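You operate a simulated robot arm through the tools that you are given. There is no shell and no other tool. Be economical: measure what you need, move in short steps, check, and stop when the job is done.

The job below is to be done with a simulated two-armed robot. You get a single attempt, and the scene is never put back.

TASK
Put two of the jars from the yellow outline on the laundry counter top.

The check looks at the end state, three seconds after you hand in, the way a careful person would. Anything else that was tipped, shoved, dropped, spilled or broken makes it a failure.

THE ROBOT
Two 6-joint arms with two-finger parallel grippers on one trunk, on a base that drives. Base frame: it is fixed to the floor where the robot stands at the start and does not move with it; the origin is under the middle of the robot, x ahead of it, y to its left, z up. Readings come in mm, rad, newtons and seconds.
The left shoulder is at the start at [60, 187, 1022], the right one opposite. With the tool pointing down near the work surface each hand reaches from about 280 to 620 mm from the robot's upright axis, wherever it stands, measured 20 degrees to its own side. Places, roughly: laundry counter top [3100, 800, 900]. Payload 1.57 kg a hand.
The tool frame of a hand sits at the grasp point between the pads (the TCP): z along the fingers, y along the line on which they close. The tips reach 30 mm beyond it. Largest opening 110 mm; finger width 24, thickness 12; the body of the gripper, 48 by 112 mm, starts 78 mm behind the TCP.
Orientation is that of the tool frame in the base frame, as a unit quaternion [w, x, y, z]. With the fingers straight down and closing along the base's y, the tool's x points along the base's -x, its y along +y and its z along -z.

THE INTERFACE
- The arms move only by the tool servo_tool. It takes "left_targets", "right_targets" or both (then of equal length, played together; a hand with none holds still); each is a list of rows, each an object (a shift or turn left out is 0, a gripper value left out holds the last) with "dp": the shift along the base's x, y, z in mm, a list of three; "dr": the turn, a rotation vector about the base's x, y, z in rad, a list of three. In form: [{"dp": [x, y, z], "dr": [rx, ry, rz]}, ...]. A call has 1 to 12 rows; each row is the pose to reach, as a shift and turn from the pose commanded when the call began. "left_jaw" and "right_jaw" are, for a hand that has rows, the opening in per cent of the stroke, from 0 (shut) to 100 (fully open), set as the call begins (left out, the last holds). Each row takes 0.2 s and may step no farther than 50 mm and 0.15 rad from the row before; otherwise, or with a gripper value out of range, the whole call is refused. A pose out of reach is approached as far as the arm can. The call stops where the force on the tool passes 40 N (or 10 N more than at its start, if that is more) or the arm is blocked; 0.2 s more then pass. Each finger travels about 153 mm/s and halts on what it meets, pressing with about 35 N; the grip force reading is that of the motor and also rises with nothing between the fingers. The clock runs only during rows and for 0.2 s after the last one: add rows that repeat a pose to give the fingers time. It gives the time, the measured TCP pose, the force on the tool (base axes), the opening and the grip force at its end, in the units of the frame above (readings bear some noise).
- Cameras (640 x 400 px; columns grow to the right, rows downward): "scene" is now at [6.2, 20.7, 1551.7]; the picture's right is [0.31, -0.95, 0.00], its down [-0.81, -0.26, -0.53] and it looks along [0.51, 0.16, -0.85] (base axes); focal length 279 px, centre (320, 200). "left" rides on the left gripper at [70, -16, -141] in its tool frame; the picture's right is [0.23, 0.97, 0.00], its down [-0.86, 0.20, -0.48] and it looks along [-0.47, 0.11, 0.88] (tool axes); focal length 222 px, centre (320, 200). "right" rides on the right gripper at [70, 16, -141] in its tool frame; the picture's right is [-0.23, 0.97, 0.00], its down [-0.86, -0.20, -0.48] and it looks along [-0.47, -0.11, 0.88] (tool axes); focal length 222 px, centre (320, 200).
- snapshot(camera): a new picture of that camera. It takes no simulated time.
- move_column(by): slides the trunk up (or, below 0, down) by that many mm; the arms and the scene camera ride with it, the base frame stays. It gives what a move gives, with no picture.
- base_move(legs): drives the robot by 1 to 6 legs, each [ahead, left, turn to the left] in mm, mm and rad, along the robot's own axes; the way and the turn of a leg run together, so that a leg with both is an arc; at most 1500 mm and 3.142 rad a leg. The arms and the cameras ride along, it lands a little off, and it stops where it bumps. It gives what a move gives.
- head_to(pan, tilt): turns the head with the scene camera to pan (to the left, within 1.501 rad either way) and tilt (down, from -0.506 to 1.204), counted from straight ahead of the robot. It gives what a move gives.
- pixel_to_xyz(camera, pixels): there is no depth. For up to 12 entries [column, row, z] of the newest picture of that camera ("zoom" is the newest enlarged one), the place [x, y] in the base frame at which the ray of that pixel passes the height z, good to about 2 mm. It takes no simulated time.
- enlarge(camera, box): a new picture of the part [left, top, right, bottom] of that camera's present view, enlarged. It takes no simulated time.
- sign_off(): hands the job in; it is judged then, once.

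Work in short steps. Measure before you move; look again where a grasp or a placing could have gone wrong, and mend it. You have 80 turns and 62 pictures in all, those below and enlarged ones among them. Open the grippers and draw the arms clear of the work before you hand the job in, unless the task says otherwise; then end with one line.

The tools are called as name(argument=value, ...) on one line, values as JSON. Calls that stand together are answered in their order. servo_tool: Moves the arms, as the interface text tells. Its arguments: {"type":"object","properties":{"left_targets":{"type":"array","items":{"type":"object","properties":{"dp":{"type":"array","items":{"type":"number"}},"dr":{"type":"array","items":{"type":"number"}}}}},"left_jaw":{"type":"number"},"right_targets":{"type":"array","items":{"type":"object","properties":{"dp":{"type":"array","items":{"type":"number"}},"dr":{"type":"array","items":{"type":"number"}}}}},"right_jaw":{"type":"number"}},"required":[]} The other tools are called the same way: move_column (by) slides the trunk up or down; base_move (legs) drives the base; head_to (pan, tilt) turns the head that bears the scene camera; snapshot (camera) takes a picture; pixel_to_xyz (camera, pixels) gives the place at which the rays of pixels pass given heights; enlarge (camera, box) takes an enlarged picture of a part of a camera's view; sign_off () hands the job in.

At the start:

```text
time_s: 0.0
left_tool_pos: [367.9, 279.7, 950.8]
left_tcp_rot: [-0.001, 0.0, 1.0, 0.0]
left_wrist_force: [0.8, -0.3, 0.5]
left_grip_width: 109.8
left_finger_force: 0.0
right_tool_pos: [339.1, -57.7, 950.6]
right_tcp_rot: [0.0, 0.0, 1.0, -0.001]
right_wrist_force: [-0.3, 0.1, 0.0]
right_grip_width: 110.2
right_finger_force: 0.1
trunk travel left (down, up): [-650.0, 340.0]
robot x, y, heading: [-0.5, -1.0, 0.002]
head pan, tilt: [0.311, 1.007]
```

scene: 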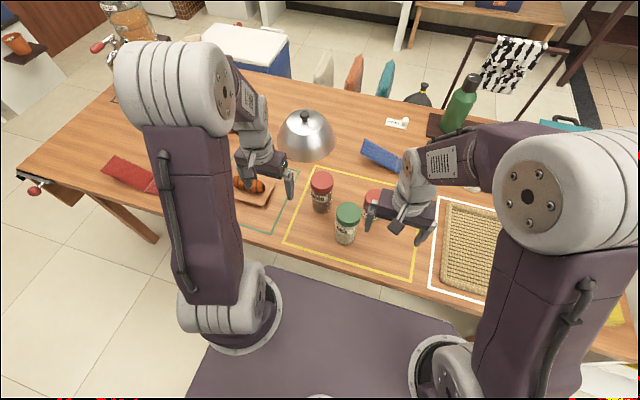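
right: 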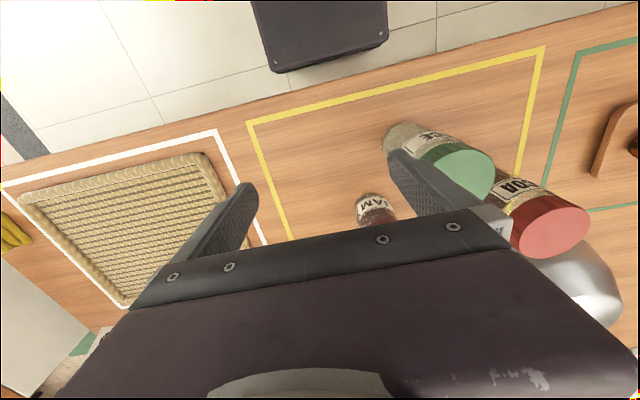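
left: 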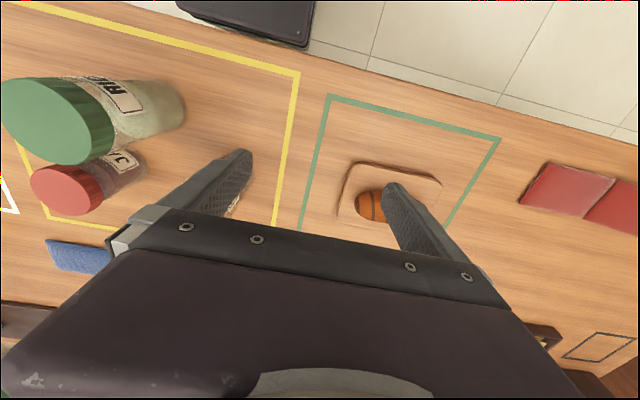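

The yellow outline seems to hold a tall red jar (322,190), a green jar (348,222) and a small red one (375,200). I enlarge that part to see them better.

enlarge(camera="scene", box=[260, 140, 460, 290])

pixel_to_xyz(camera="scene", pixels=[[322, 210, 760], [345, 242, 760], [372, 212, 760], [314, 167, 760], [285, 240, 760], [415, 279, 760], [322, 178, 880], [348, 212, 880]])

pixel_to_xyz(camera="right", pixels=[[402, 140, 760], [375, 225, 760], [500, 210, 760], [465, 172, 880], [555, 230, 880], [375, 205, 800]])

```text
2.67 times, centred on (360, 215) of scene
```

zoom: 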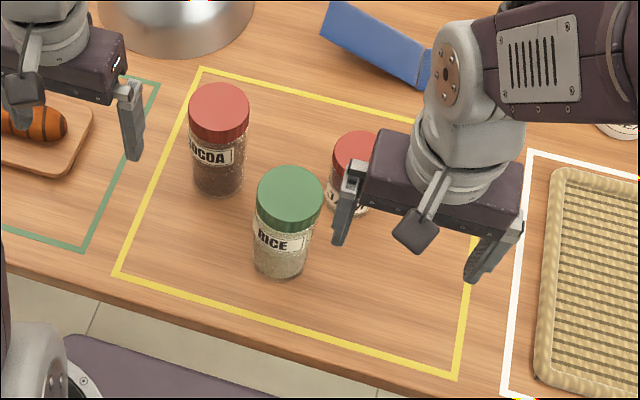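

```text
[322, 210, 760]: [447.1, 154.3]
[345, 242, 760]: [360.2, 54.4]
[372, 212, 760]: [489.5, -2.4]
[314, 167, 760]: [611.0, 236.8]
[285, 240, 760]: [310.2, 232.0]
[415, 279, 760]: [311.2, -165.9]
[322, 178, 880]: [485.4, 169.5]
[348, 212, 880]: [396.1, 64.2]
```

```text
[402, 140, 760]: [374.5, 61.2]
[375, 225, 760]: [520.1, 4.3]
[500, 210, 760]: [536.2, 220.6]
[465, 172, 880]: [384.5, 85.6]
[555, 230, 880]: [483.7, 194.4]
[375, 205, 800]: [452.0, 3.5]
```

Three jars: COCOA, RICE, JAM. I move the right hand up and to the right so that the scene camera sees the jam jar clear.

servo_tool(right_targets=[{"dp": [0, -40, 20]}, {"dp": [0, -80, 40]}, {"dp": [0, -120, 50]}, {"dp": [0, -150, 50]}, {"dp": [0, -150, 50]}])

enlarge(camera="scene", box=[270, 140, 430, 260])

snapshot(camera="right")

```text
time_s: 1.2
left_tool_pos: [367.2, 282.0, 950.6]
left_tcp_rot: [0.0, 0.0, 1.0, 0.001]
left_wrist_force: [-0.7, -0.4, 0.0]
left_grip_width: 109.8
left_finger_force: 0.0
right_tool_pos: [339.0, -208.8, 1000.8]
right_tcp_rot: [0.0, 0.0, 1.0, 0.0]
right_wrist_force: [0.0, 0.0, 0.1]
right_grip_width: 109.9
right_finger_force: 0.1
trunk travel left (down, up): [-650.0, 340.0]
robot x, y, heading: [-3.1, 2.6, 0.0]
head pan, tilt: [0.311, 1.007]
```

```text
3.33 times, centred on (350, 200) of scene
```

zoom: 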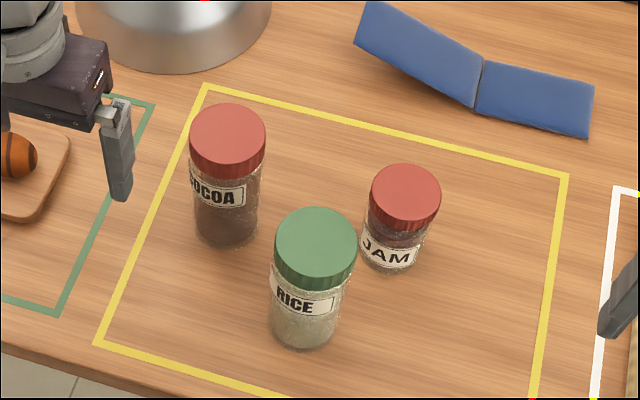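

```text
56 pictures are left
```

right: 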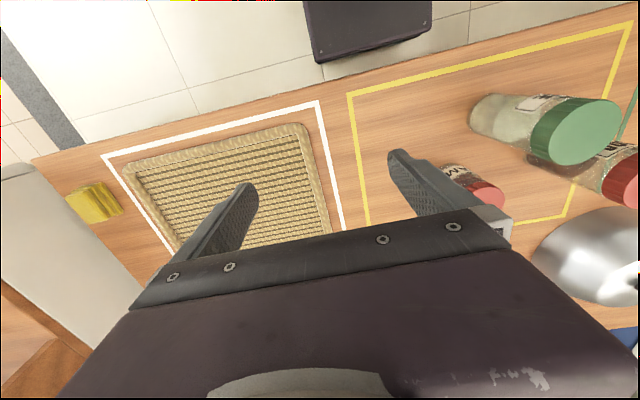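

I measure lids and bases at trial heights in the zoomed view.

pixel_to_xyz(camera="zoom", pixels=[[302, 349, 760], [270, 325, 760], [336, 335, 760], [226, 248, 760], [195, 228, 760], [257, 235, 760], [390, 272, 760], [365, 255, 760], [418, 263, 760]])

pixel_to_xyz(camera="zoom", pixels=[[315, 243, 880], [275, 243, 880], [357, 250, 880], [315, 243, 920], [228, 134, 880], [190, 134, 880], [266, 140, 880], [228, 134, 920], [405, 193, 840], [370, 193, 840], [441, 198, 840], [405, 193, 860]])

pixel_to_xyz(camera="right", pixels=[[585, 128, 880], [585, 128, 920], [472, 125, 760], [488, 194, 840], [488, 194, 860]])

snapshot(camera="left")

```text
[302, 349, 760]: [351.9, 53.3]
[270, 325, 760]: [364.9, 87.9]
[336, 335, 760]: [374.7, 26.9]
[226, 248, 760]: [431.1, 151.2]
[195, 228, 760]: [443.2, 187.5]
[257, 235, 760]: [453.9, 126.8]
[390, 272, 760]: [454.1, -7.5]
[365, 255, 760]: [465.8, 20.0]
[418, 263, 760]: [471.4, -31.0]
```

```text
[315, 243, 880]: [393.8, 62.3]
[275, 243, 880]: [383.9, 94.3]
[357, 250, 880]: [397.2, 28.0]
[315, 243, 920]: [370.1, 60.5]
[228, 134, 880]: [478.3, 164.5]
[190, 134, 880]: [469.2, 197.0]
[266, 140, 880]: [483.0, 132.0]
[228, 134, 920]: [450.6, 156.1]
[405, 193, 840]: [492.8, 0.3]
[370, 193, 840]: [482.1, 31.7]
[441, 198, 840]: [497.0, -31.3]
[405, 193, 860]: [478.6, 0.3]
```

```text
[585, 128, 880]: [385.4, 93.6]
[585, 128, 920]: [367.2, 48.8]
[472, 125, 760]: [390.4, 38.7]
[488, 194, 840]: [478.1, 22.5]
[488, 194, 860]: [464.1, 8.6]
```

```text
55 pictures are left
```

left: 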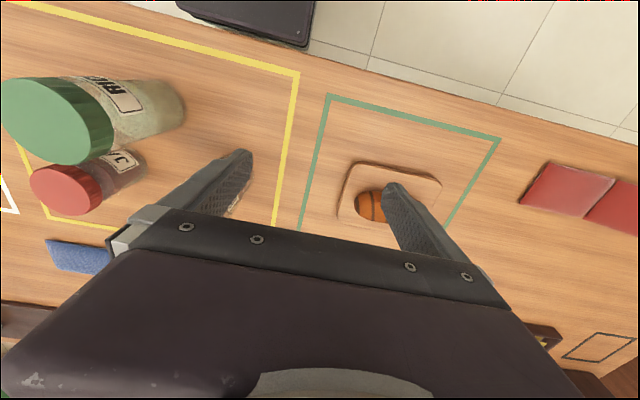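

Estimates: cocoa centre (463,160), top ≈900; jam (481,−1), top ≈857; rice (383,59). Both hands go above their jars: left over cocoa, right over jam.

servo_tool(right_targets=[{"dp": [28, 40, 0]}, {"dp": [56, 80, 0]}, {"dp": [84, 120, 0]}, {"dp": [112, 160, 0]}, {"dp": [140, 200, 0]}, {"dp": [142, 208, 0]}, {"dp": [142, 208, 0]}], left_targets=[{"dp": [0, 0, 40]}, {"dp": [24, -30, 50]}, {"dp": [48, -60, 50]}, {"dp": [72, -90, 50]}, {"dp": [96, -122, 50]}, {"dp": [96, -122, 50]}, {"dp": [96, -122, 50]}], left_jaw=100, right_jaw=100)

snapshot(camera="right")

snapshot(camera="left")

snapshot(camera="scene")

```text
time_s: 2.8
left_tool_pos: [465.1, 157.3, 999.5]
left_tcp_rot: [0.0, -0.001, 1.0, 0.0]
left_wrist_force: [0.3, -0.1, -0.7]
left_grip_width: 110.2
left_finger_force: 0.0
right_tool_pos: [478.4, 0.4, 1000.6]
right_tcp_rot: [0.0, 0.0, 1.0, 0.001]
right_wrist_force: [-1.0, 0.2, -0.1]
right_grip_width: 109.9
right_finger_force: 0.2
trunk travel left (down, up): [-650.0, 340.0]
robot x, y, heading: [-1.8, 0.4, -0.001]
head pan, tilt: [0.311, 1.007]
```

```text
54 pictures are left
```

right: 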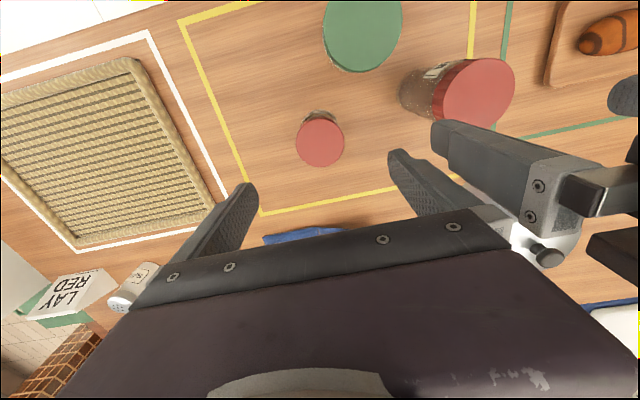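

```text
53 pictures are left
```

left: 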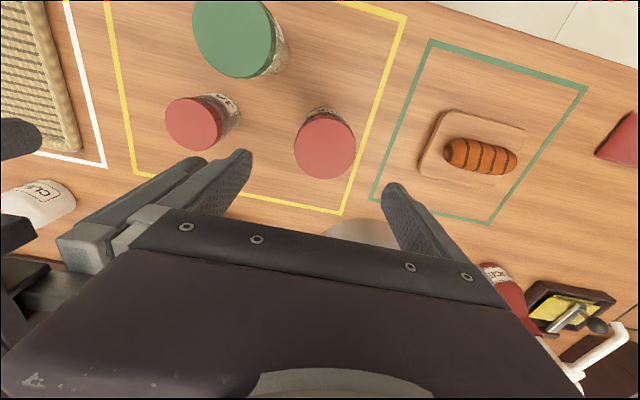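

```text
52 pictures are left
```

scene: 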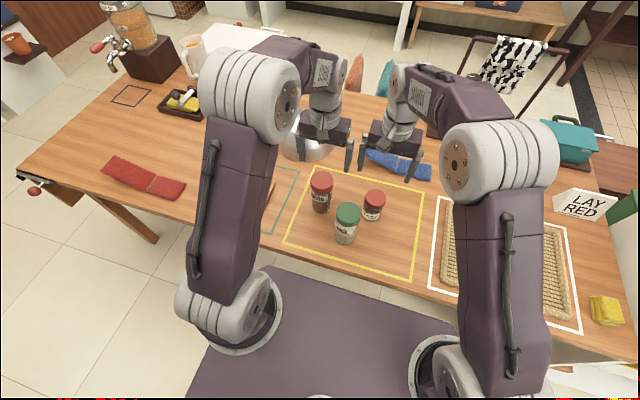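

Lids are clear: jam (320,142) in right, cocoa (326,147), jam (193,124) and rice (236,38) in left. Triangulating.

pixel_to_xyz(camera="right", pixels=[[320, 142, 857], [320, 142, 845], [345, 142, 857], [296, 142, 857], [479, 92, 900], [362, 33, 900]])

pixel_to_xyz(camera="left", pixels=[[326, 147, 900], [296, 147, 900], [356, 147, 900], [326, 147, 890], [193, 124, 857], [193, 124, 845], [236, 38, 900]])

```text
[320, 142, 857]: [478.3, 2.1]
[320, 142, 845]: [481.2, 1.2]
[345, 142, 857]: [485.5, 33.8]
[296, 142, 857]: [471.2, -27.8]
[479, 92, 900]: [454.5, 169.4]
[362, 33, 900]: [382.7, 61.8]
```

```text
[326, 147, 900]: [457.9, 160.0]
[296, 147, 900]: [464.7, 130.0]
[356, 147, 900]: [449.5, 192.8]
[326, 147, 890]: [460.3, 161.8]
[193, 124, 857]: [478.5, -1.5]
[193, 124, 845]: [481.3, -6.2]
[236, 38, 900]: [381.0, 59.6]
```

Jam at about (479,1), cocoa at (459,161): the hands are aligned within a few mm. I lower the right hand on the jam first.

servo_tool(right_targets=[{"dp": [-1, 1, -40]}, {"dp": [-1, 1, -80]}, {"dp": [-1, 1, -120]}, {"dp": [-1, 1, -160]}, {"dp": [-1, 1, -190]}, {"dp": [-1, 1, -196]}, {"dp": [-1, 1, -196]}])

snapshot(camera="right")

snapshot(camera="left")

```text
time_s: 4.4
left_tool_pos: [465.2, 156.7, 998.9]
left_tcp_rot: [0.0, 0.001, 1.0, 0.0]
left_wrist_force: [0.2, 0.5, 0.3]
left_grip_width: 109.6
left_finger_force: 0.0
right_tool_pos: [478.0, 3.2, 803.3]
right_tcp_rot: [-0.001, -0.001, 1.0, 0.0]
right_wrist_force: [0.5, 0.7, -0.4]
right_grip_width: 110.2
right_finger_force: 0.0
trunk travel left (down, up): [-650.0, 340.0]
robot x, y, heading: [-0.0, -0.5, -0.003]
head pan, tilt: [0.311, 1.007]
```

```text
51 pictures are left
```

right: 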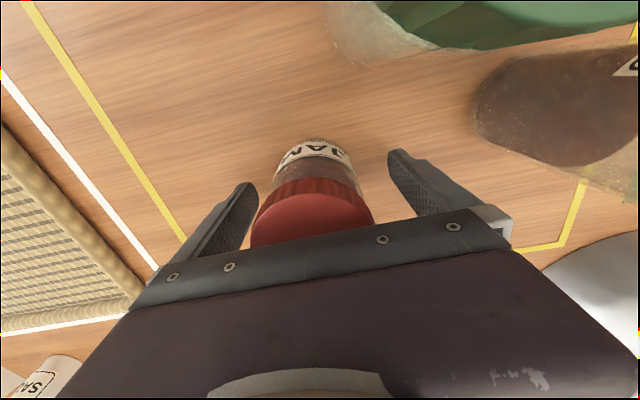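

```text
50 pictures are left
```

left: 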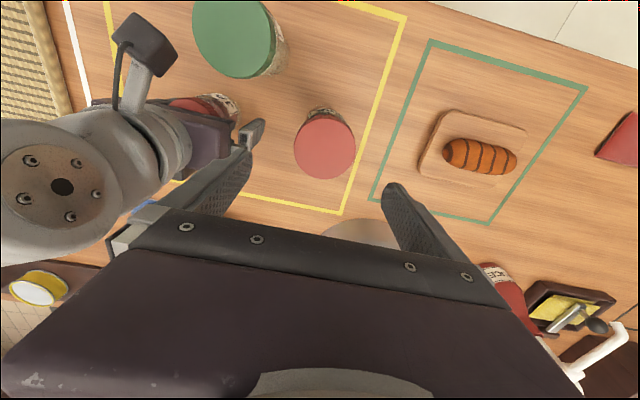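

The jam sits centred between the right fingers. I close.

servo_tool(right_targets=[{"dp": [0, 0, 0]}, {"dp": [0, 0, 0]}, {"dp": [0, 0, 0]}, {"dp": [0, 0, 0]}], right_jaw=0)

```text
time_s: 5.4
left_tool_pos: [465.2, 156.5, 999.8]
left_tcp_rot: [-0.001, 0.0, 1.0, 0.0]
left_wrist_force: [-0.4, 0.9, 0.3]
left_grip_width: 109.9
left_finger_force: 0.1
right_tool_pos: [480.4, 3.1, 805.1]
right_tcp_rot: [0.0, 0.0, 1.0, 0.0]
right_wrist_force: [-0.2, 1.0, 0.6]
right_grip_width: 61.2
right_finger_force: 35.0
trunk travel left (down, up): [-650.0, 340.0]
robot x, y, heading: [2.1, 0.9, 0.002]
head pan, tilt: [0.311, 1.007]
```

Held at 61 mm. Lift straight up, then out to the right.

servo_tool(right_targets=[{"dp": [0, 0, 20]}, {"dp": [0, 0, 50]}, {"dp": [0, 0, 90]}, {"dp": [0, 0, 130]}, {"dp": [0, 0, 170]}, {"dp": [0, 0, 210]}, {"dp": [-20, -40, 220]}, {"dp": [-40, -80, 220]}, {"dp": [-60, -120, 220]}, {"dp": [-80, -150, 220]}, {"dp": [-80, -150, 220]}])

snapshot(camera="right")

```text
time_s: 7.8
left_tool_pos: [465.6, 158.2, 998.7]
left_tcp_rot: [0.0, 0.0, 1.0, 0.0]
left_wrist_force: [0.6, 1.0, 0.0]
left_grip_width: 110.0
left_finger_force: 0.1
right_tool_pos: [399.2, -146.4, 1025.5]
right_tcp_rot: [0.0, 0.0, 1.0, 0.0]
right_wrist_force: [0.7, 0.1, -3.3]
right_grip_width: 60.8
right_finger_force: 35.0
trunk travel left (down, up): [-650.0, 340.0]
robot x, y, heading: [-0.8, 1.4, -0.0]
head pan, tilt: [0.311, 1.007]
```

```text
49 pictures are left
```

right: 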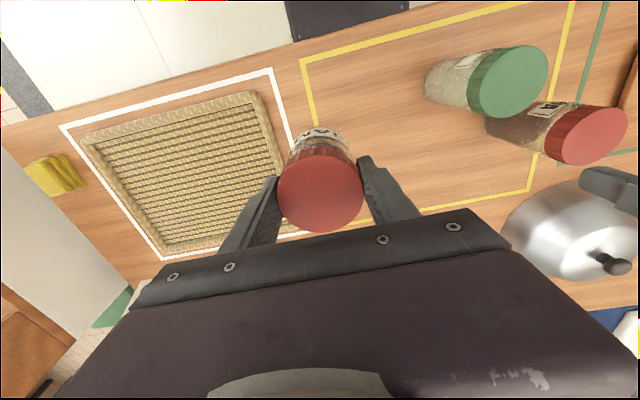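

Jam held. Now the left hand goes down on the cocoa to z≈842.

servo_tool(left_targets=[{"dp": [-5, 3, -30]}, {"dp": [-5, 3, -70]}, {"dp": [-5, 3, -110]}, {"dp": [-5, 3, -140]}, {"dp": [-5, 3, -157]}, {"dp": [-5, 3, -157]}])

snapshot(camera="left")

```text
time_s: 9.2
left_tool_pos: [460.1, 160.4, 842.2]
left_tcp_rot: [0.0, 0.0, 1.0, -0.001]
left_wrist_force: [0.0, -1.1, -0.7]
left_grip_width: 110.0
left_finger_force: 0.0
right_tool_pos: [399.8, -147.5, 1024.8]
right_tcp_rot: [0.0, 0.0, 1.0, 0.0]
right_wrist_force: [-0.6, -0.3, -2.8]
right_grip_width: 60.5
right_finger_force: 35.3
trunk travel left (down, up): [-650.0, 340.0]
robot x, y, heading: [3.0, 1.1, 0.002]
head pan, tilt: [0.311, 1.007]
```

```text
48 pictures are left
```

left: 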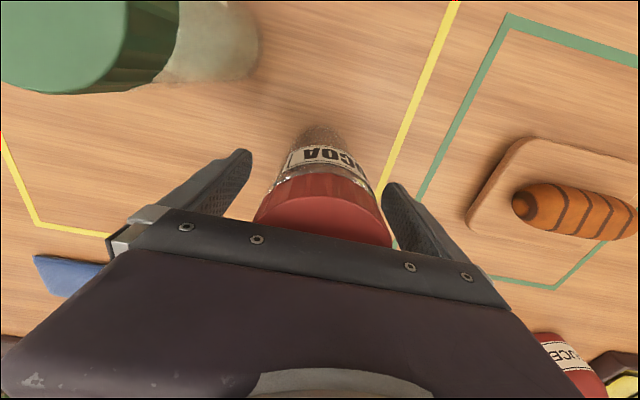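

Centred well; close and lift.

servo_tool(left_targets=[{"dp": [0, 1, 0]}, {"dp": [0, 1, 0]}, {"dp": [0, 1, 0]}, {"dp": [0, 1, 0]}, {"dp": [0, 1, 20]}, {"dp": [0, 1, 50]}, {"dp": [0, 1, 90]}, {"dp": [0, 1, 130]}, {"dp": [0, 1, 170]}, {"dp": [0, 1, 200]}, {"dp": [0, 1, 200]}], left_jaw=0)

snapshot(camera="left")

```text
time_s: 11.6
left_tool_pos: [461.4, 164.2, 1040.9]
left_tcp_rot: [-0.001, 0.0, 1.0, 0.0]
left_wrist_force: [0.3, 0.9, -3.5]
left_grip_width: 65.4
left_finger_force: 34.3
right_tool_pos: [400.3, -146.7, 1025.5]
right_tcp_rot: [-0.001, 0.0, 1.0, 0.001]
right_wrist_force: [0.1, 0.4, -3.5]
right_grip_width: 60.9
right_finger_force: 34.8
trunk travel left (down, up): [-650.0, 340.0]
robot x, y, heading: [0.7, -1.0, 0.002]
head pan, tilt: [0.311, 1.007]
```

```text
47 pictures are left
```

left: 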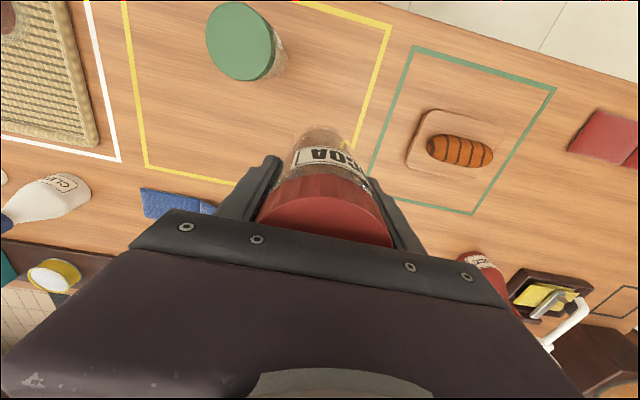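

Both held (3 N each). Now I look around with the head to plan the drive.

head_to(pan=0.25, tilt=0.35)

snapshot(camera="scene")

head_to(pan=-0.9, tilt=0.5)

snapshot(camera="scene")

head_to(pan=1.2, tilt=0.5)

snapshot(camera="scene")

```text
time_s: 12.6
left_tool_pos: [460.7, 163.2, 1040.0]
left_tcp_rot: [0.0, 0.0, 1.0, 0.0]
left_wrist_force: [-0.3, -0.6, -4.1]
left_grip_width: 65.2
left_finger_force: 34.8
right_tool_pos: [399.2, -148.1, 1024.8]
right_tcp_rot: [0.0, 0.0, 1.0, 0.0]
right_wrist_force: [1.0, -0.1, -3.1]
right_grip_width: 60.7
right_finger_force: 35.8
trunk travel left (down, up): [-650.0, 340.0]
robot x, y, heading: [-2.5, -0.0, 0.005]
head pan, tilt: [0.25, 0.351]
```

```text
46 pictures are left
```

scene: 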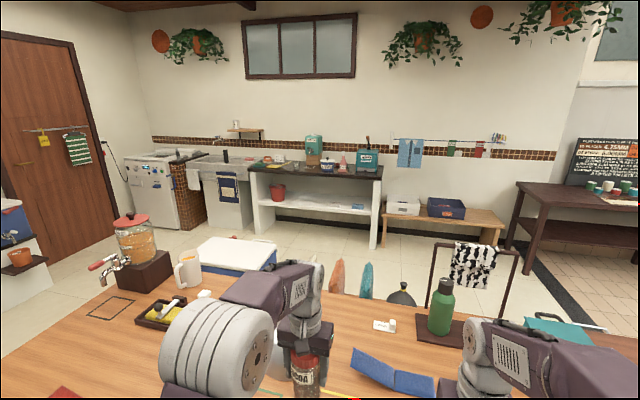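

```text
time_s: 14.0
left_tool_pos: [461.0, 163.8, 1039.9]
left_tcp_rot: [0.0, 0.0, 1.0, 0.001]
left_wrist_force: [0.3, -1.2, -4.3]
left_grip_width: 65.1
left_finger_force: 35.0
right_tool_pos: [400.3, -147.6, 1025.1]
right_tcp_rot: [0.0, 0.0, 1.0, 0.0]
right_wrist_force: [0.3, 0.4, -3.1]
right_grip_width: 60.7
right_finger_force: 35.4
trunk travel left (down, up): [-650.0, 340.0]
robot x, y, heading: [1.9, -2.7, -0.0]
head pan, tilt: [-0.901, 0.499]
```

```text
45 pictures are left
```

scene: 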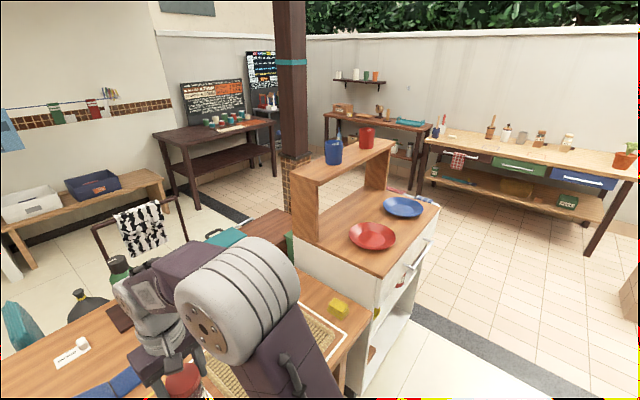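

```text
time_s: 16.0
left_tool_pos: [461.0, 164.1, 1039.0]
left_tcp_rot: [0.001, 0.0, 1.0, -0.001]
left_wrist_force: [-0.4, -0.9, -3.6]
left_grip_width: 65.5
left_finger_force: 35.0
right_tool_pos: [400.4, -148.5, 1026.4]
right_tcp_rot: [0.0, -0.001, 1.0, 0.0]
right_wrist_force: [0.1, -0.1, -2.5]
right_grip_width: 60.9
right_finger_force: 35.2
trunk travel left (down, up): [-650.0, 340.0]
robot x, y, heading: [0.2, -1.4, -0.001]
head pan, tilt: [1.201, 0.499]
```

```text
44 pictures are left
```

scene: 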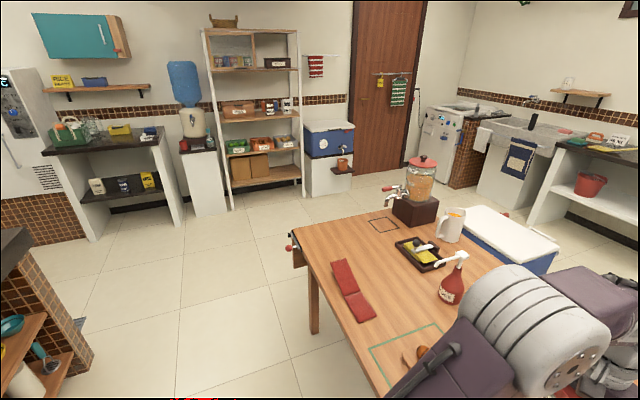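

The laundry counter is the dark-topped one at (314,170) in the first view; way leads left round the table. I measure the table's left end, the cooler and the walls of the way.

pixel_to_xyz(camera="scene", pixels=[[293, 248, 760], [372, 212, 760], [313, 332, 0], [345, 195, 0], [555, 272, 0], [225, 215, 0], [90, 240, 0], [440, 195, 0], [465, 207, 400], [560, 245, 400], [535, 225, 0], [95, 350, 0]])

head_to(pan=0.5, tilt=0.45)

snapshot(camera="scene")

```text
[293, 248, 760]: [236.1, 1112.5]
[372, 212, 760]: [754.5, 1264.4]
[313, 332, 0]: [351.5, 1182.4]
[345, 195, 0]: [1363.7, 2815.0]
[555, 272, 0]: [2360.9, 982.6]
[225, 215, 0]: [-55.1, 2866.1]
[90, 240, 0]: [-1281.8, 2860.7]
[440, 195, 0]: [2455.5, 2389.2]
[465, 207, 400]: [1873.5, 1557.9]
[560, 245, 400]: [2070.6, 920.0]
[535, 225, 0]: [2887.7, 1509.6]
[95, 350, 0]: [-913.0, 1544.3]
```

```text
time_s: 17.1
left_tool_pos: [460.7, 163.7, 1040.0]
left_tcp_rot: [0.0, -0.001, 1.0, 0.0]
left_wrist_force: [-0.4, -0.5, -4.4]
left_grip_width: 65.3
left_finger_force: 35.9
right_tool_pos: [399.6, -147.5, 1025.9]
right_tcp_rot: [0.0, 0.0, 1.0, -0.001]
right_wrist_force: [-0.3, -0.7, -2.5]
right_grip_width: 60.7
right_finger_force: 34.7
trunk travel left (down, up): [-650.0, 340.0]
robot x, y, heading: [-2.0, -3.7, 0.003]
head pan, tilt: [0.499, 0.45]
```

```text
43 pictures are left
```

scene: 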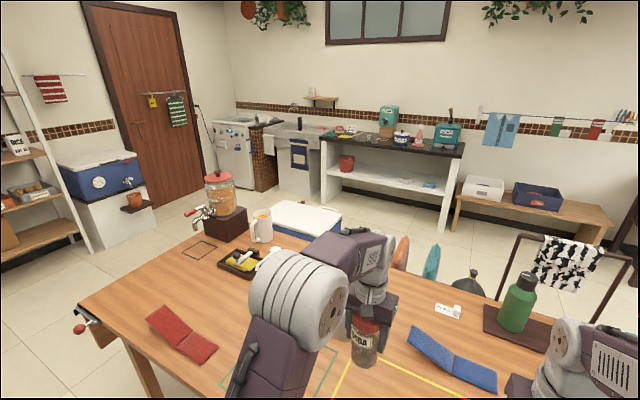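

The counter's free top is seen around (360,140)–(455,150). I measure its edges.

pixel_to_xyz(camera="scene", pixels=[[322, 141, 900], [464, 157, 900], [440, 232, 0], [322, 204, 0], [345, 131, 900], [400, 147, 900], [451, 150, 900], [385, 137, 900], [300, 213, 400], [270, 230, 400], [342, 222, 400], [330, 236, 400]])

enlarge(camera="scene", box=[240, 90, 500, 250])

```text
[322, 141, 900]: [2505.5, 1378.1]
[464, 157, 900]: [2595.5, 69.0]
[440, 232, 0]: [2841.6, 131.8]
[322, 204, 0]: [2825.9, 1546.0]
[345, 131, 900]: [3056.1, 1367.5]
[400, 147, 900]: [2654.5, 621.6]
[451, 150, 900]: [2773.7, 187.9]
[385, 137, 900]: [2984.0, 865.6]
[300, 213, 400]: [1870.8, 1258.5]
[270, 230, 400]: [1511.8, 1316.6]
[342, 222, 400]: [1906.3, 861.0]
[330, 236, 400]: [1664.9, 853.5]
```

```text
2.46 times, centred on (370, 170) of scene
```

zoom: 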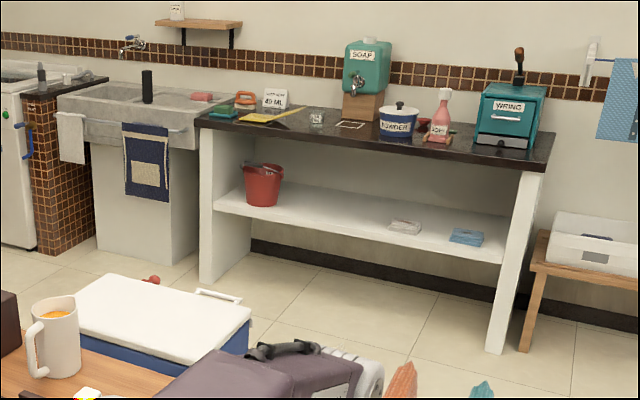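

Counter front edge is near x≈2800, y 130–1500. Before backing up I tuck the left hand in and check the floor left/behind.

servo_tool(left_targets=[{"dp": [-40, 15, 0]}, {"dp": [-80, 30, 0]}, {"dp": [-110, 40, 0]}, {"dp": [-110, 40, 0]}], right_targets=[{"dp": [-30, 0, 0]}, {"dp": [-50, 0, 0]}, {"dp": [-50, 0, 0]}, {"dp": [-50, 0, 0]}])

head_to(pan=1.5, tilt=0.7)

snapshot(camera="scene")

```text
time_s: 18.1
left_tool_pos: [349.9, 204.3, 1041.8]
left_tcp_rot: [0.0, 0.0, 1.0, 0.0]
left_wrist_force: [0.6, -0.3, -3.1]
left_grip_width: 65.6
left_finger_force: 35.2
right_tool_pos: [348.5, -148.3, 1023.8]
right_tcp_rot: [0.0, 0.0, 1.0, 0.0]
right_wrist_force: [0.6, -1.2, -3.6]
right_grip_width: 60.4
right_finger_force: 35.3
trunk travel left (down, up): [-650.0, 340.0]
robot x, y, heading: [0.0, 1.1, 0.001]
head pan, tilt: [0.499, 0.45]
```

```text
time_s: 19.4
left_tool_pos: [350.9, 205.5, 1041.8]
left_tcp_rot: [0.0, 0.001, 1.0, 0.0]
left_wrist_force: [0.2, 0.5, -2.8]
left_grip_width: 65.5
left_finger_force: 34.8
right_tool_pos: [347.0, -147.8, 1024.7]
right_tcp_rot: [0.0, 0.001, 1.0, 0.0]
right_wrist_force: [-0.1, -0.7, -2.4]
right_grip_width: 61.0
right_finger_force: 35.3
trunk travel left (down, up): [-650.0, 340.0]
robot x, y, heading: [-0.2, 1.0, 0.003]
head pan, tilt: [1.499, 0.7]
```

```text
41 pictures are left
```

scene: 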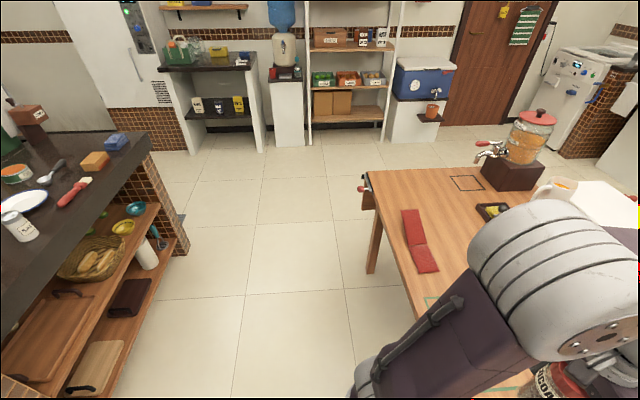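

A counter with a lower shelf stands behind me. I measure its front edge.

pixel_to_xyz(camera="scene", pixels=[[152, 145, 900], [60, 275, 900], [188, 252, 0], [160, 203, 450], [105, 390, 400], [178, 255, 60], [115, 395, 60]])

```text
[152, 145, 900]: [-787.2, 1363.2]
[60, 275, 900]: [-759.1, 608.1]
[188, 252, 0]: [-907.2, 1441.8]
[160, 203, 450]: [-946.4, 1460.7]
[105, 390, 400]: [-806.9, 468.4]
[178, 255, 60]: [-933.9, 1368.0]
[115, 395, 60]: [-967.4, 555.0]
```

Clearance behind is about 750 mm. I back up 280, strafe left 1950 in two legs.

base_move(legs=[[-280, 0, 0], [0, 1000, 0], [0, 950, 0]])

head_to(pan=-0.35, tilt=0.5)

snapshot(camera="scene")

```text
time_s: 30.7
left_tool_pos: [70.7, 2170.7, 1041.9]
left_tcp_rot: [0.0, -0.007, 1.0, 0.0]
left_wrist_force: [0.3, 0.2, -3.6]
left_grip_width: 65.0
left_finger_force: 34.6
right_tool_pos: [72.1, 1818.0, 1024.4]
right_tcp_rot: [0.0, -0.007, 1.0, 0.0]
right_wrist_force: [0.0, -0.1, -3.1]
right_grip_width: 60.9
right_finger_force: 35.1
trunk travel left (down, up): [-650.0, 340.0]
robot x, y, heading: [-277.1, 1962.0, 0.017]
head pan, tilt: [1.499, 0.7]
```

```text
time_s: 32.5
left_tool_pos: [69.6, 2170.9, 1041.6]
left_tcp_rot: [0.001, -0.007, 1.0, 0.0]
left_wrist_force: [-0.4, 0.1, -3.8]
left_grip_width: 65.4
left_finger_force: 34.8
right_tool_pos: [72.3, 1818.7, 1023.9]
right_tcp_rot: [0.0, -0.008, 1.0, 0.0]
right_wrist_force: [0.6, -0.1, -2.4]
right_grip_width: 60.8
right_finger_force: 34.9
trunk travel left (down, up): [-650.0, 340.0]
robot x, y, heading: [-279.7, 1960.0, 0.009]
head pan, tilt: [-0.351, 0.499]
```

```text
40 pictures are left
```

scene: 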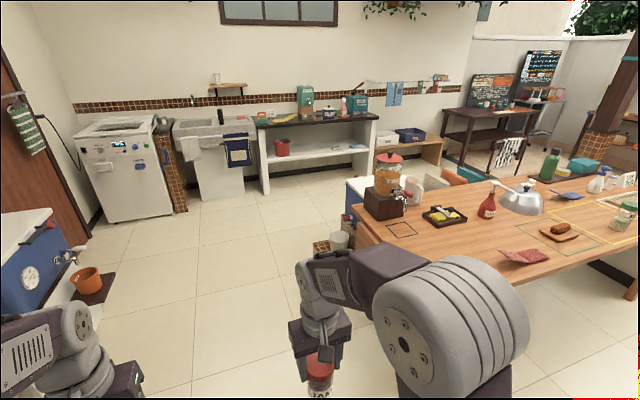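

The way ahead is clear; I measure the left cooler's pot stand (105,300), the basket (320,245) by the table, and the counter base.

pixel_to_xyz(camera="scene", pixels=[[112, 285, 450], [60, 215, 900], [316, 245, 0], [316, 245, 300], [262, 194, 0], [366, 182, 0], [257, 122, 900], [376, 118, 900], [345, 190, 450], [187, 212, 0], [110, 222, 0], [355, 212, 760]])

enlarge(camera="scene", box=[230, 70, 470, 270])

```text
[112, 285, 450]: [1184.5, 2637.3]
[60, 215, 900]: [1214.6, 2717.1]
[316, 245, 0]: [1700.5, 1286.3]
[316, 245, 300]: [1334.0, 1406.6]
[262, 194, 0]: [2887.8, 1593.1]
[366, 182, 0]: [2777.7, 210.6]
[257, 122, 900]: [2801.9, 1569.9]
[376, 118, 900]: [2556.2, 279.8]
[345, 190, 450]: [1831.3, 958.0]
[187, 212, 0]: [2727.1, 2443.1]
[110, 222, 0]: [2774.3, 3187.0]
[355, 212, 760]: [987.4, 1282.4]
```

```text
2.00 times, centred on (350, 170) of scene
```

zoom: 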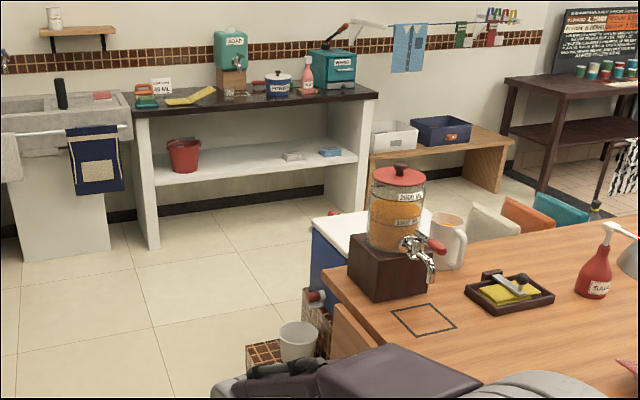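

Going ahead 2150 to x≈1870, then looking right.

base_move(legs=[[1100, 0, -0.01], [1050, 0, 0]])

head_to(pan=-1.3, tilt=0.6)

snapshot(camera="scene")

```text
time_s: 43.2
left_tool_pos: [2241.6, 2114.0, 1041.9]
left_tcp_rot: [0.0, 0.022, 1.0, 0.0]
left_wrist_force: [-1.2, -0.2, -3.0]
left_grip_width: 64.9
left_finger_force: 35.3
right_tool_pos: [2222.4, 1759.6, 1024.3]
right_tcp_rot: [0.0, 0.023, 1.0, 0.0]
right_wrist_force: [-0.4, -0.6, -2.4]
right_grip_width: 60.9
right_finger_force: 35.0
trunk travel left (down, up): [-650.0, 340.0]
robot x, y, heading: [1881.5, 1923.0, -0.043]
head pan, tilt: [-0.351, 0.499]
```

```text
time_s: 44.5
left_tool_pos: [2241.9, 2113.4, 1042.5]
left_tcp_rot: [-0.001, 0.023, 1.0, 0.001]
left_wrist_force: [0.8, 0.1, -3.2]
left_grip_width: 65.0
left_finger_force: 34.9
right_tool_pos: [2223.8, 1761.6, 1024.1]
right_tcp_rot: [0.0, 0.022, 1.0, 0.0]
right_wrist_force: [0.6, -0.6, -3.2]
right_grip_width: 60.8
right_finger_force: 35.4
trunk travel left (down, up): [-650.0, 340.0]
robot x, y, heading: [1883.5, 1921.8, -0.044]
head pan, tilt: [-1.3, 0.6]
```

```text
38 pictures are left
```

scene: 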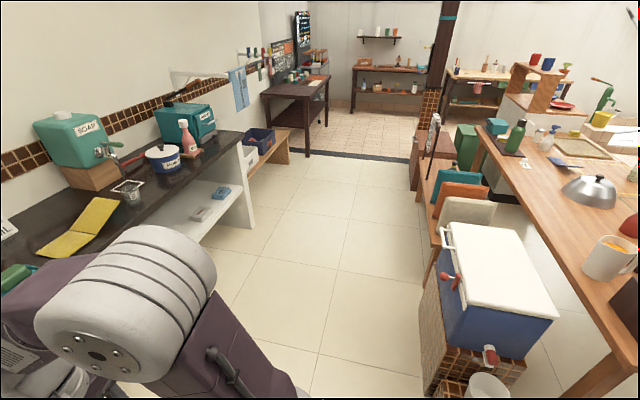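

The aisle between counter and cooler stand is visible; I measure its width.

pixel_to_xyz(camera="scene", pixels=[[425, 375, 0], [418, 300, 0], [424, 280, 0], [405, 185, 0], [253, 229, 0], [205, 266, 0], [242, 135, 870], [440, 230, 750], [437, 395, 0], [243, 135, 900], [427, 240, 450], [130, 195, 880]])

enlarge(camera="scene", box=[0, 80, 280, 280])

```text
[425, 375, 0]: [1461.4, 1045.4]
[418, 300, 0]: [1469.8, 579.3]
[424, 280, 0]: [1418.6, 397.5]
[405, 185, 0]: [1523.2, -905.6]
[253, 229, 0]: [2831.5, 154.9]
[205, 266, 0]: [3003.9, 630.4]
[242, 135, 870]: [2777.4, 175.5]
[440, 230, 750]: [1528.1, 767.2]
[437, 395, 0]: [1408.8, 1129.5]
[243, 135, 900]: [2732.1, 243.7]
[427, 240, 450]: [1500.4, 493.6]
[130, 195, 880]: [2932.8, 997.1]
```

```text
2.00 times, centred on (140, 180) of scene
```

zoom: 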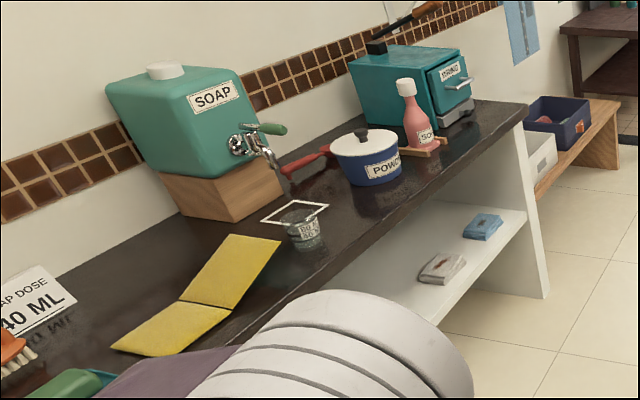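

Aisle is x≈1530–2790. I straighten heading, advance to x≈2130 and strafe right to y≈850.

base_move(legs=[[250, 0, 0.044], [0, -1060, 0]])

head_to(pan=0.0, tilt=0.75)

snapshot(camera="scene")

```text
time_s: 51.3
left_tool_pos: [2491.1, 1084.6, 1042.1]
left_tcp_rot: [0.0, -0.013, 1.0, 0.0]
left_wrist_force: [0.3, -0.1, -3.2]
left_grip_width: 65.3
left_finger_force: 35.1
right_tool_pos: [2497.3, 733.3, 1025.0]
right_tcp_rot: [0.0, -0.012, 1.0, -0.001]
right_wrist_force: [-0.7, -0.7, -2.6]
right_grip_width: 60.8
right_finger_force: 34.9
trunk travel left (down, up): [-650.0, 340.0]
robot x, y, heading: [2148.0, 873.8, 0.024]
head pan, tilt: [-1.3, 0.6]
```

```text
time_s: 52.8
left_tool_pos: [2491.1, 1085.7, 1041.6]
left_tcp_rot: [-0.001, -0.012, 1.0, 0.001]
left_wrist_force: [-0.1, -0.1, -4.0]
left_grip_width: 65.3
left_finger_force: 34.7
right_tool_pos: [2497.6, 732.5, 1023.5]
right_tcp_rot: [0.0, -0.012, 1.0, 0.0]
right_wrist_force: [-0.3, 0.0, -4.2]
right_grip_width: 60.5
right_finger_force: 34.6
trunk travel left (down, up): [-650.0, 340.0]
robot x, y, heading: [2146.5, 876.6, 0.024]
head pan, tilt: [0.0, 0.75]
```

```text
36 pictures are left
```

scene: 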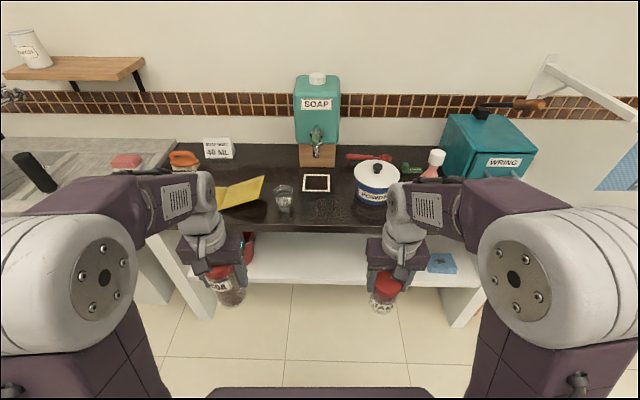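

I raise the trunk 140 to match the higher surface, and look closer at the top.

move_column(by=140)

head_to(pan=0.0, tilt=0.85)

snapshot(camera="scene")

enlarge(camera="scene", box=[180, 80, 480, 260])

```text
time_s: 54.4
left_tool_pos: [2490.7, 1086.2, 1182.2]
left_tcp_rot: [-0.001, -0.013, 1.0, -0.001]
left_wrist_force: [-1.2, -0.3, -3.1]
left_grip_width: 65.1
left_finger_force: 34.9
right_tool_pos: [2497.3, 732.4, 1162.8]
right_tcp_rot: [0.0, -0.012, 1.0, 0.0]
right_wrist_force: [-0.1, 0.2, -3.6]
right_grip_width: 60.9
right_finger_force: 35.2
trunk travel left (down, up): [-790.0, 200.0]
robot x, y, heading: [2150.4, 869.8, 0.022]
head pan, tilt: [0.0, 0.75]
```

```text
time_s: 55.1
left_tool_pos: [2491.8, 1085.9, 1181.4]
left_tcp_rot: [0.0, -0.012, 1.0, 0.001]
left_wrist_force: [0.5, -0.4, -4.4]
left_grip_width: 65.1
left_finger_force: 35.4
right_tool_pos: [2498.0, 731.8, 1164.5]
right_tcp_rot: [0.001, -0.012, 1.0, 0.0]
right_wrist_force: [-0.5, -0.1, -2.8]
right_grip_width: 60.9
right_finger_force: 35.0
trunk travel left (down, up): [-790.0, 200.0]
robot x, y, heading: [2149.7, 875.2, 0.026]
head pan, tilt: [0.0, 0.85]
```

```text
35 pictures are left
```

scene: 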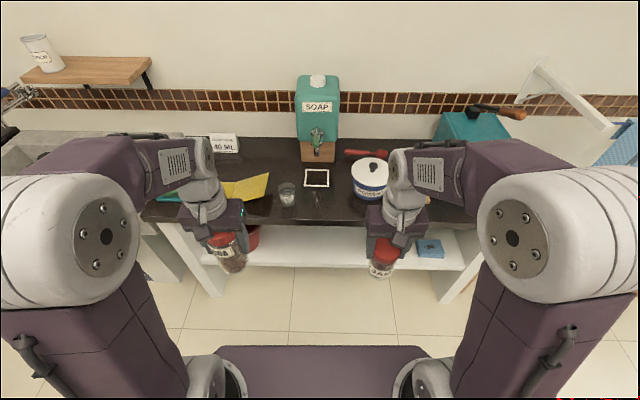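

```text
2.13 times, centred on (330, 170) of scene
```

zoom: 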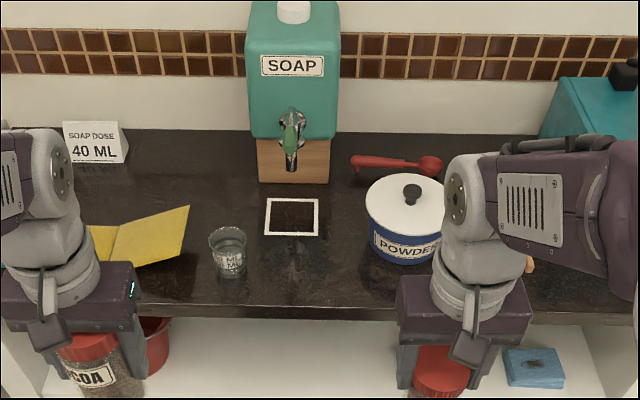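

I measure the free space: front edge (zoom y≈305), glass, cloth, pot, marked square.

pixel_to_xyz(camera="zoom", pixels=[[230, 305, 900], [390, 308, 900], [230, 278, 900], [209, 240, 900], [130, 268, 900], [190, 205, 900], [368, 245, 900], [405, 265, 900], [265, 235, 900], [318, 235, 900], [290, 183, 900], [230, 132, 900]])

pixel_to_xyz(camera="zoom", pixels=[[230, 305, 870], [390, 308, 870], [230, 278, 870], [368, 245, 870], [230, 132, 870]])

snapshot(camera="right")

snapshot(camera="left")

```text
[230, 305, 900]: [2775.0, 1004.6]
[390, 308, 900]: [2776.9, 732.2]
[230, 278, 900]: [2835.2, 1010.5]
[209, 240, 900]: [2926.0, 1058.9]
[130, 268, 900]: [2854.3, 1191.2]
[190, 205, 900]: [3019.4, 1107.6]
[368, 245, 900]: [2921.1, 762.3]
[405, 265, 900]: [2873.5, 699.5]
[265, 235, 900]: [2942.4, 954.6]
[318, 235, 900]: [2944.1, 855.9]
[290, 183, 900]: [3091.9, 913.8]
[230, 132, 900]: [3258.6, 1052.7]
```

```text
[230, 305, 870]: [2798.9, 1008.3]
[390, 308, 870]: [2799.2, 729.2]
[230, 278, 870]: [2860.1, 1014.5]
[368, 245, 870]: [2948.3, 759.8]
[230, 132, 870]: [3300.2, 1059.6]
```

```text
33 pictures are left
```

right: 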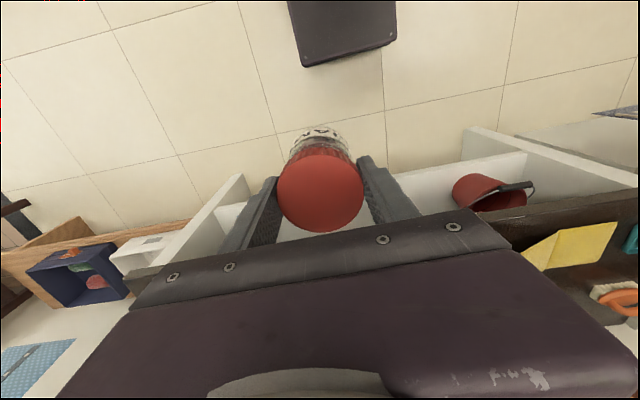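

```text
32 pictures are left
```

left: 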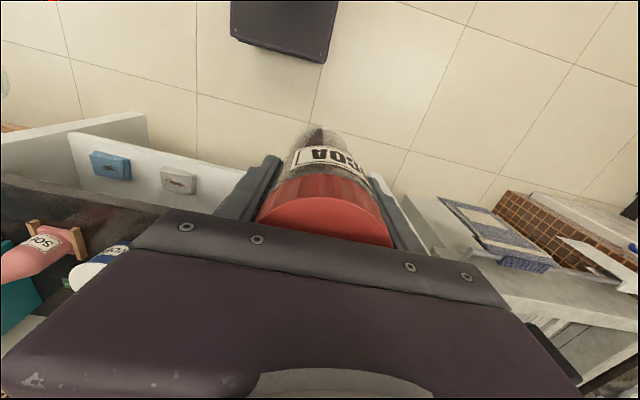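

Free zone on the top: x≈2785–2935, y≈770–970, between pot and glass, clear of the marked square. Plan: jam at (2845,795), cocoa at (2845,905). First I check the base's front edge and drive in 250.

pixel_to_xyz(camera="scene", pixels=[[320, 347, 200], [320, 347, 350], [320, 347, 100]])

base_move(legs=[[240, -15, -0.024]])

head_to(pan=0.0, tilt=0.95)

snapshot(camera="scene")

```text
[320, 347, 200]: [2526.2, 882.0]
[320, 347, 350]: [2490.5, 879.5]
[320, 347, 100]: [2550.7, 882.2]
```

```text
time_s: 56.9
left_tool_pos: [2738.1, 1066.5, 1182.7]
left_tcp_rot: [0.0, -0.002, 1.0, 0.0]
left_wrist_force: [-0.4, -0.1, -4.8]
left_grip_width: 65.0
left_finger_force: 34.8
right_tool_pos: [2736.6, 713.2, 1164.7]
right_tcp_rot: [0.0, -0.002, 1.0, 0.001]
right_wrist_force: [-1.0, 0.1, -3.6]
right_grip_width: 61.0
right_finger_force: 34.8
trunk travel left (down, up): [-790.0, 200.0]
robot x, y, heading: [2389.8, 857.8, 0.004]
head pan, tilt: [0.0, 0.85]
```

```text
time_s: 57.6
left_tool_pos: [2739.0, 1066.3, 1182.2]
left_tcp_rot: [-0.001, -0.002, 1.0, -0.001]
left_wrist_force: [-0.2, -0.4, -3.4]
left_grip_width: 65.0
left_finger_force: 35.1
right_tool_pos: [2737.9, 713.9, 1164.4]
right_tcp_rot: [-0.001, -0.002, 1.0, 0.0]
right_wrist_force: [0.0, -0.4, -3.0]
right_grip_width: 60.8
right_finger_force: 34.8
trunk travel left (down, up): [-790.0, 200.0]
robot x, y, heading: [2387.4, 860.6, 0.0]
head pan, tilt: [0.0, 0.949]
```

```text
31 pictures are left
```

scene: 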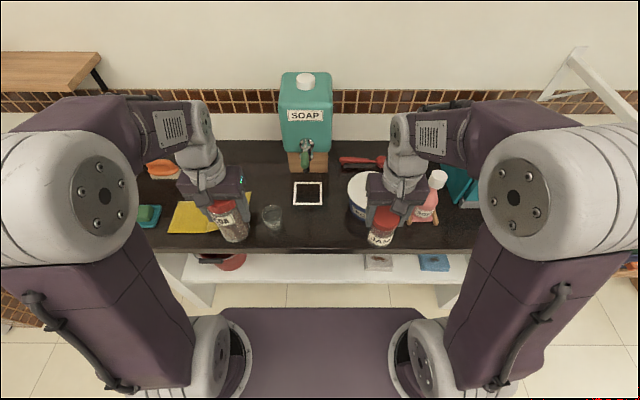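

Nothing touched. A second view from here lets me triangulate the top's height and refine positions.

enlarge(camera="scene", box=[220, 160, 420, 285])

pixel_to_xyz(camera="scene", pixels=[[320, 248, 900], [320, 248, 870], [293, 205, 900], [322, 205, 900], [293, 205, 870], [322, 205, 870], [272, 233, 900], [260, 220, 900], [283, 220, 900], [348, 208, 900]])

```text
3.20 times, centred on (320, 222) of scene
```

zoom: 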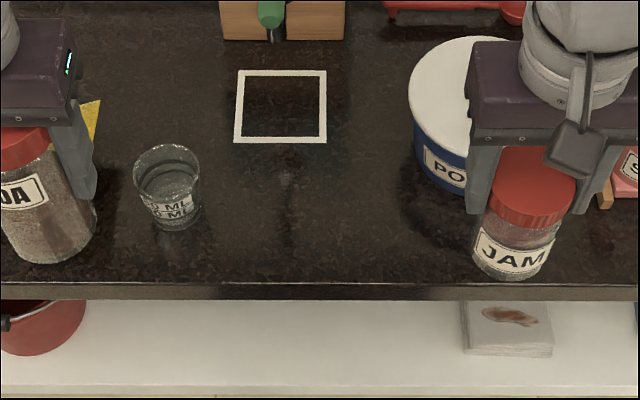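

```text
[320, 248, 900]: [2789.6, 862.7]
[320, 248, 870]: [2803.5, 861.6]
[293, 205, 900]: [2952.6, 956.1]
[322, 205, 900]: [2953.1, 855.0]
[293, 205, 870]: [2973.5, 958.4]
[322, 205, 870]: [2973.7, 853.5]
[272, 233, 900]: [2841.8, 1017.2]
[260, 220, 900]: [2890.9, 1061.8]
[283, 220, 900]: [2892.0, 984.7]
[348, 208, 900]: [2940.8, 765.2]
```

pixel_to_xyz(camera="zoom", pixels=[[235, 142, 900], [326, 143, 900], [235, 142, 880], [326, 143, 880], [320, 285, 900], [320, 285, 880], [172, 232, 900], [148, 215, 900], [201, 210, 900], [408, 120, 900], [425, 175, 900], [460, 192, 900]])

```text
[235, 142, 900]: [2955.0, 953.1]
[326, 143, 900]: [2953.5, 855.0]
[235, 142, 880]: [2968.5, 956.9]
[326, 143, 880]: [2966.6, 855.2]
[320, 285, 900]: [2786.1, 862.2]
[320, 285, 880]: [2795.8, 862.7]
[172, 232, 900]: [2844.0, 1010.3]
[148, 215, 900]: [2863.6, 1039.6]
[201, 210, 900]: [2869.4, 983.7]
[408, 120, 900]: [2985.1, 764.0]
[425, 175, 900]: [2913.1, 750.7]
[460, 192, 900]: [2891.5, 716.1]
```

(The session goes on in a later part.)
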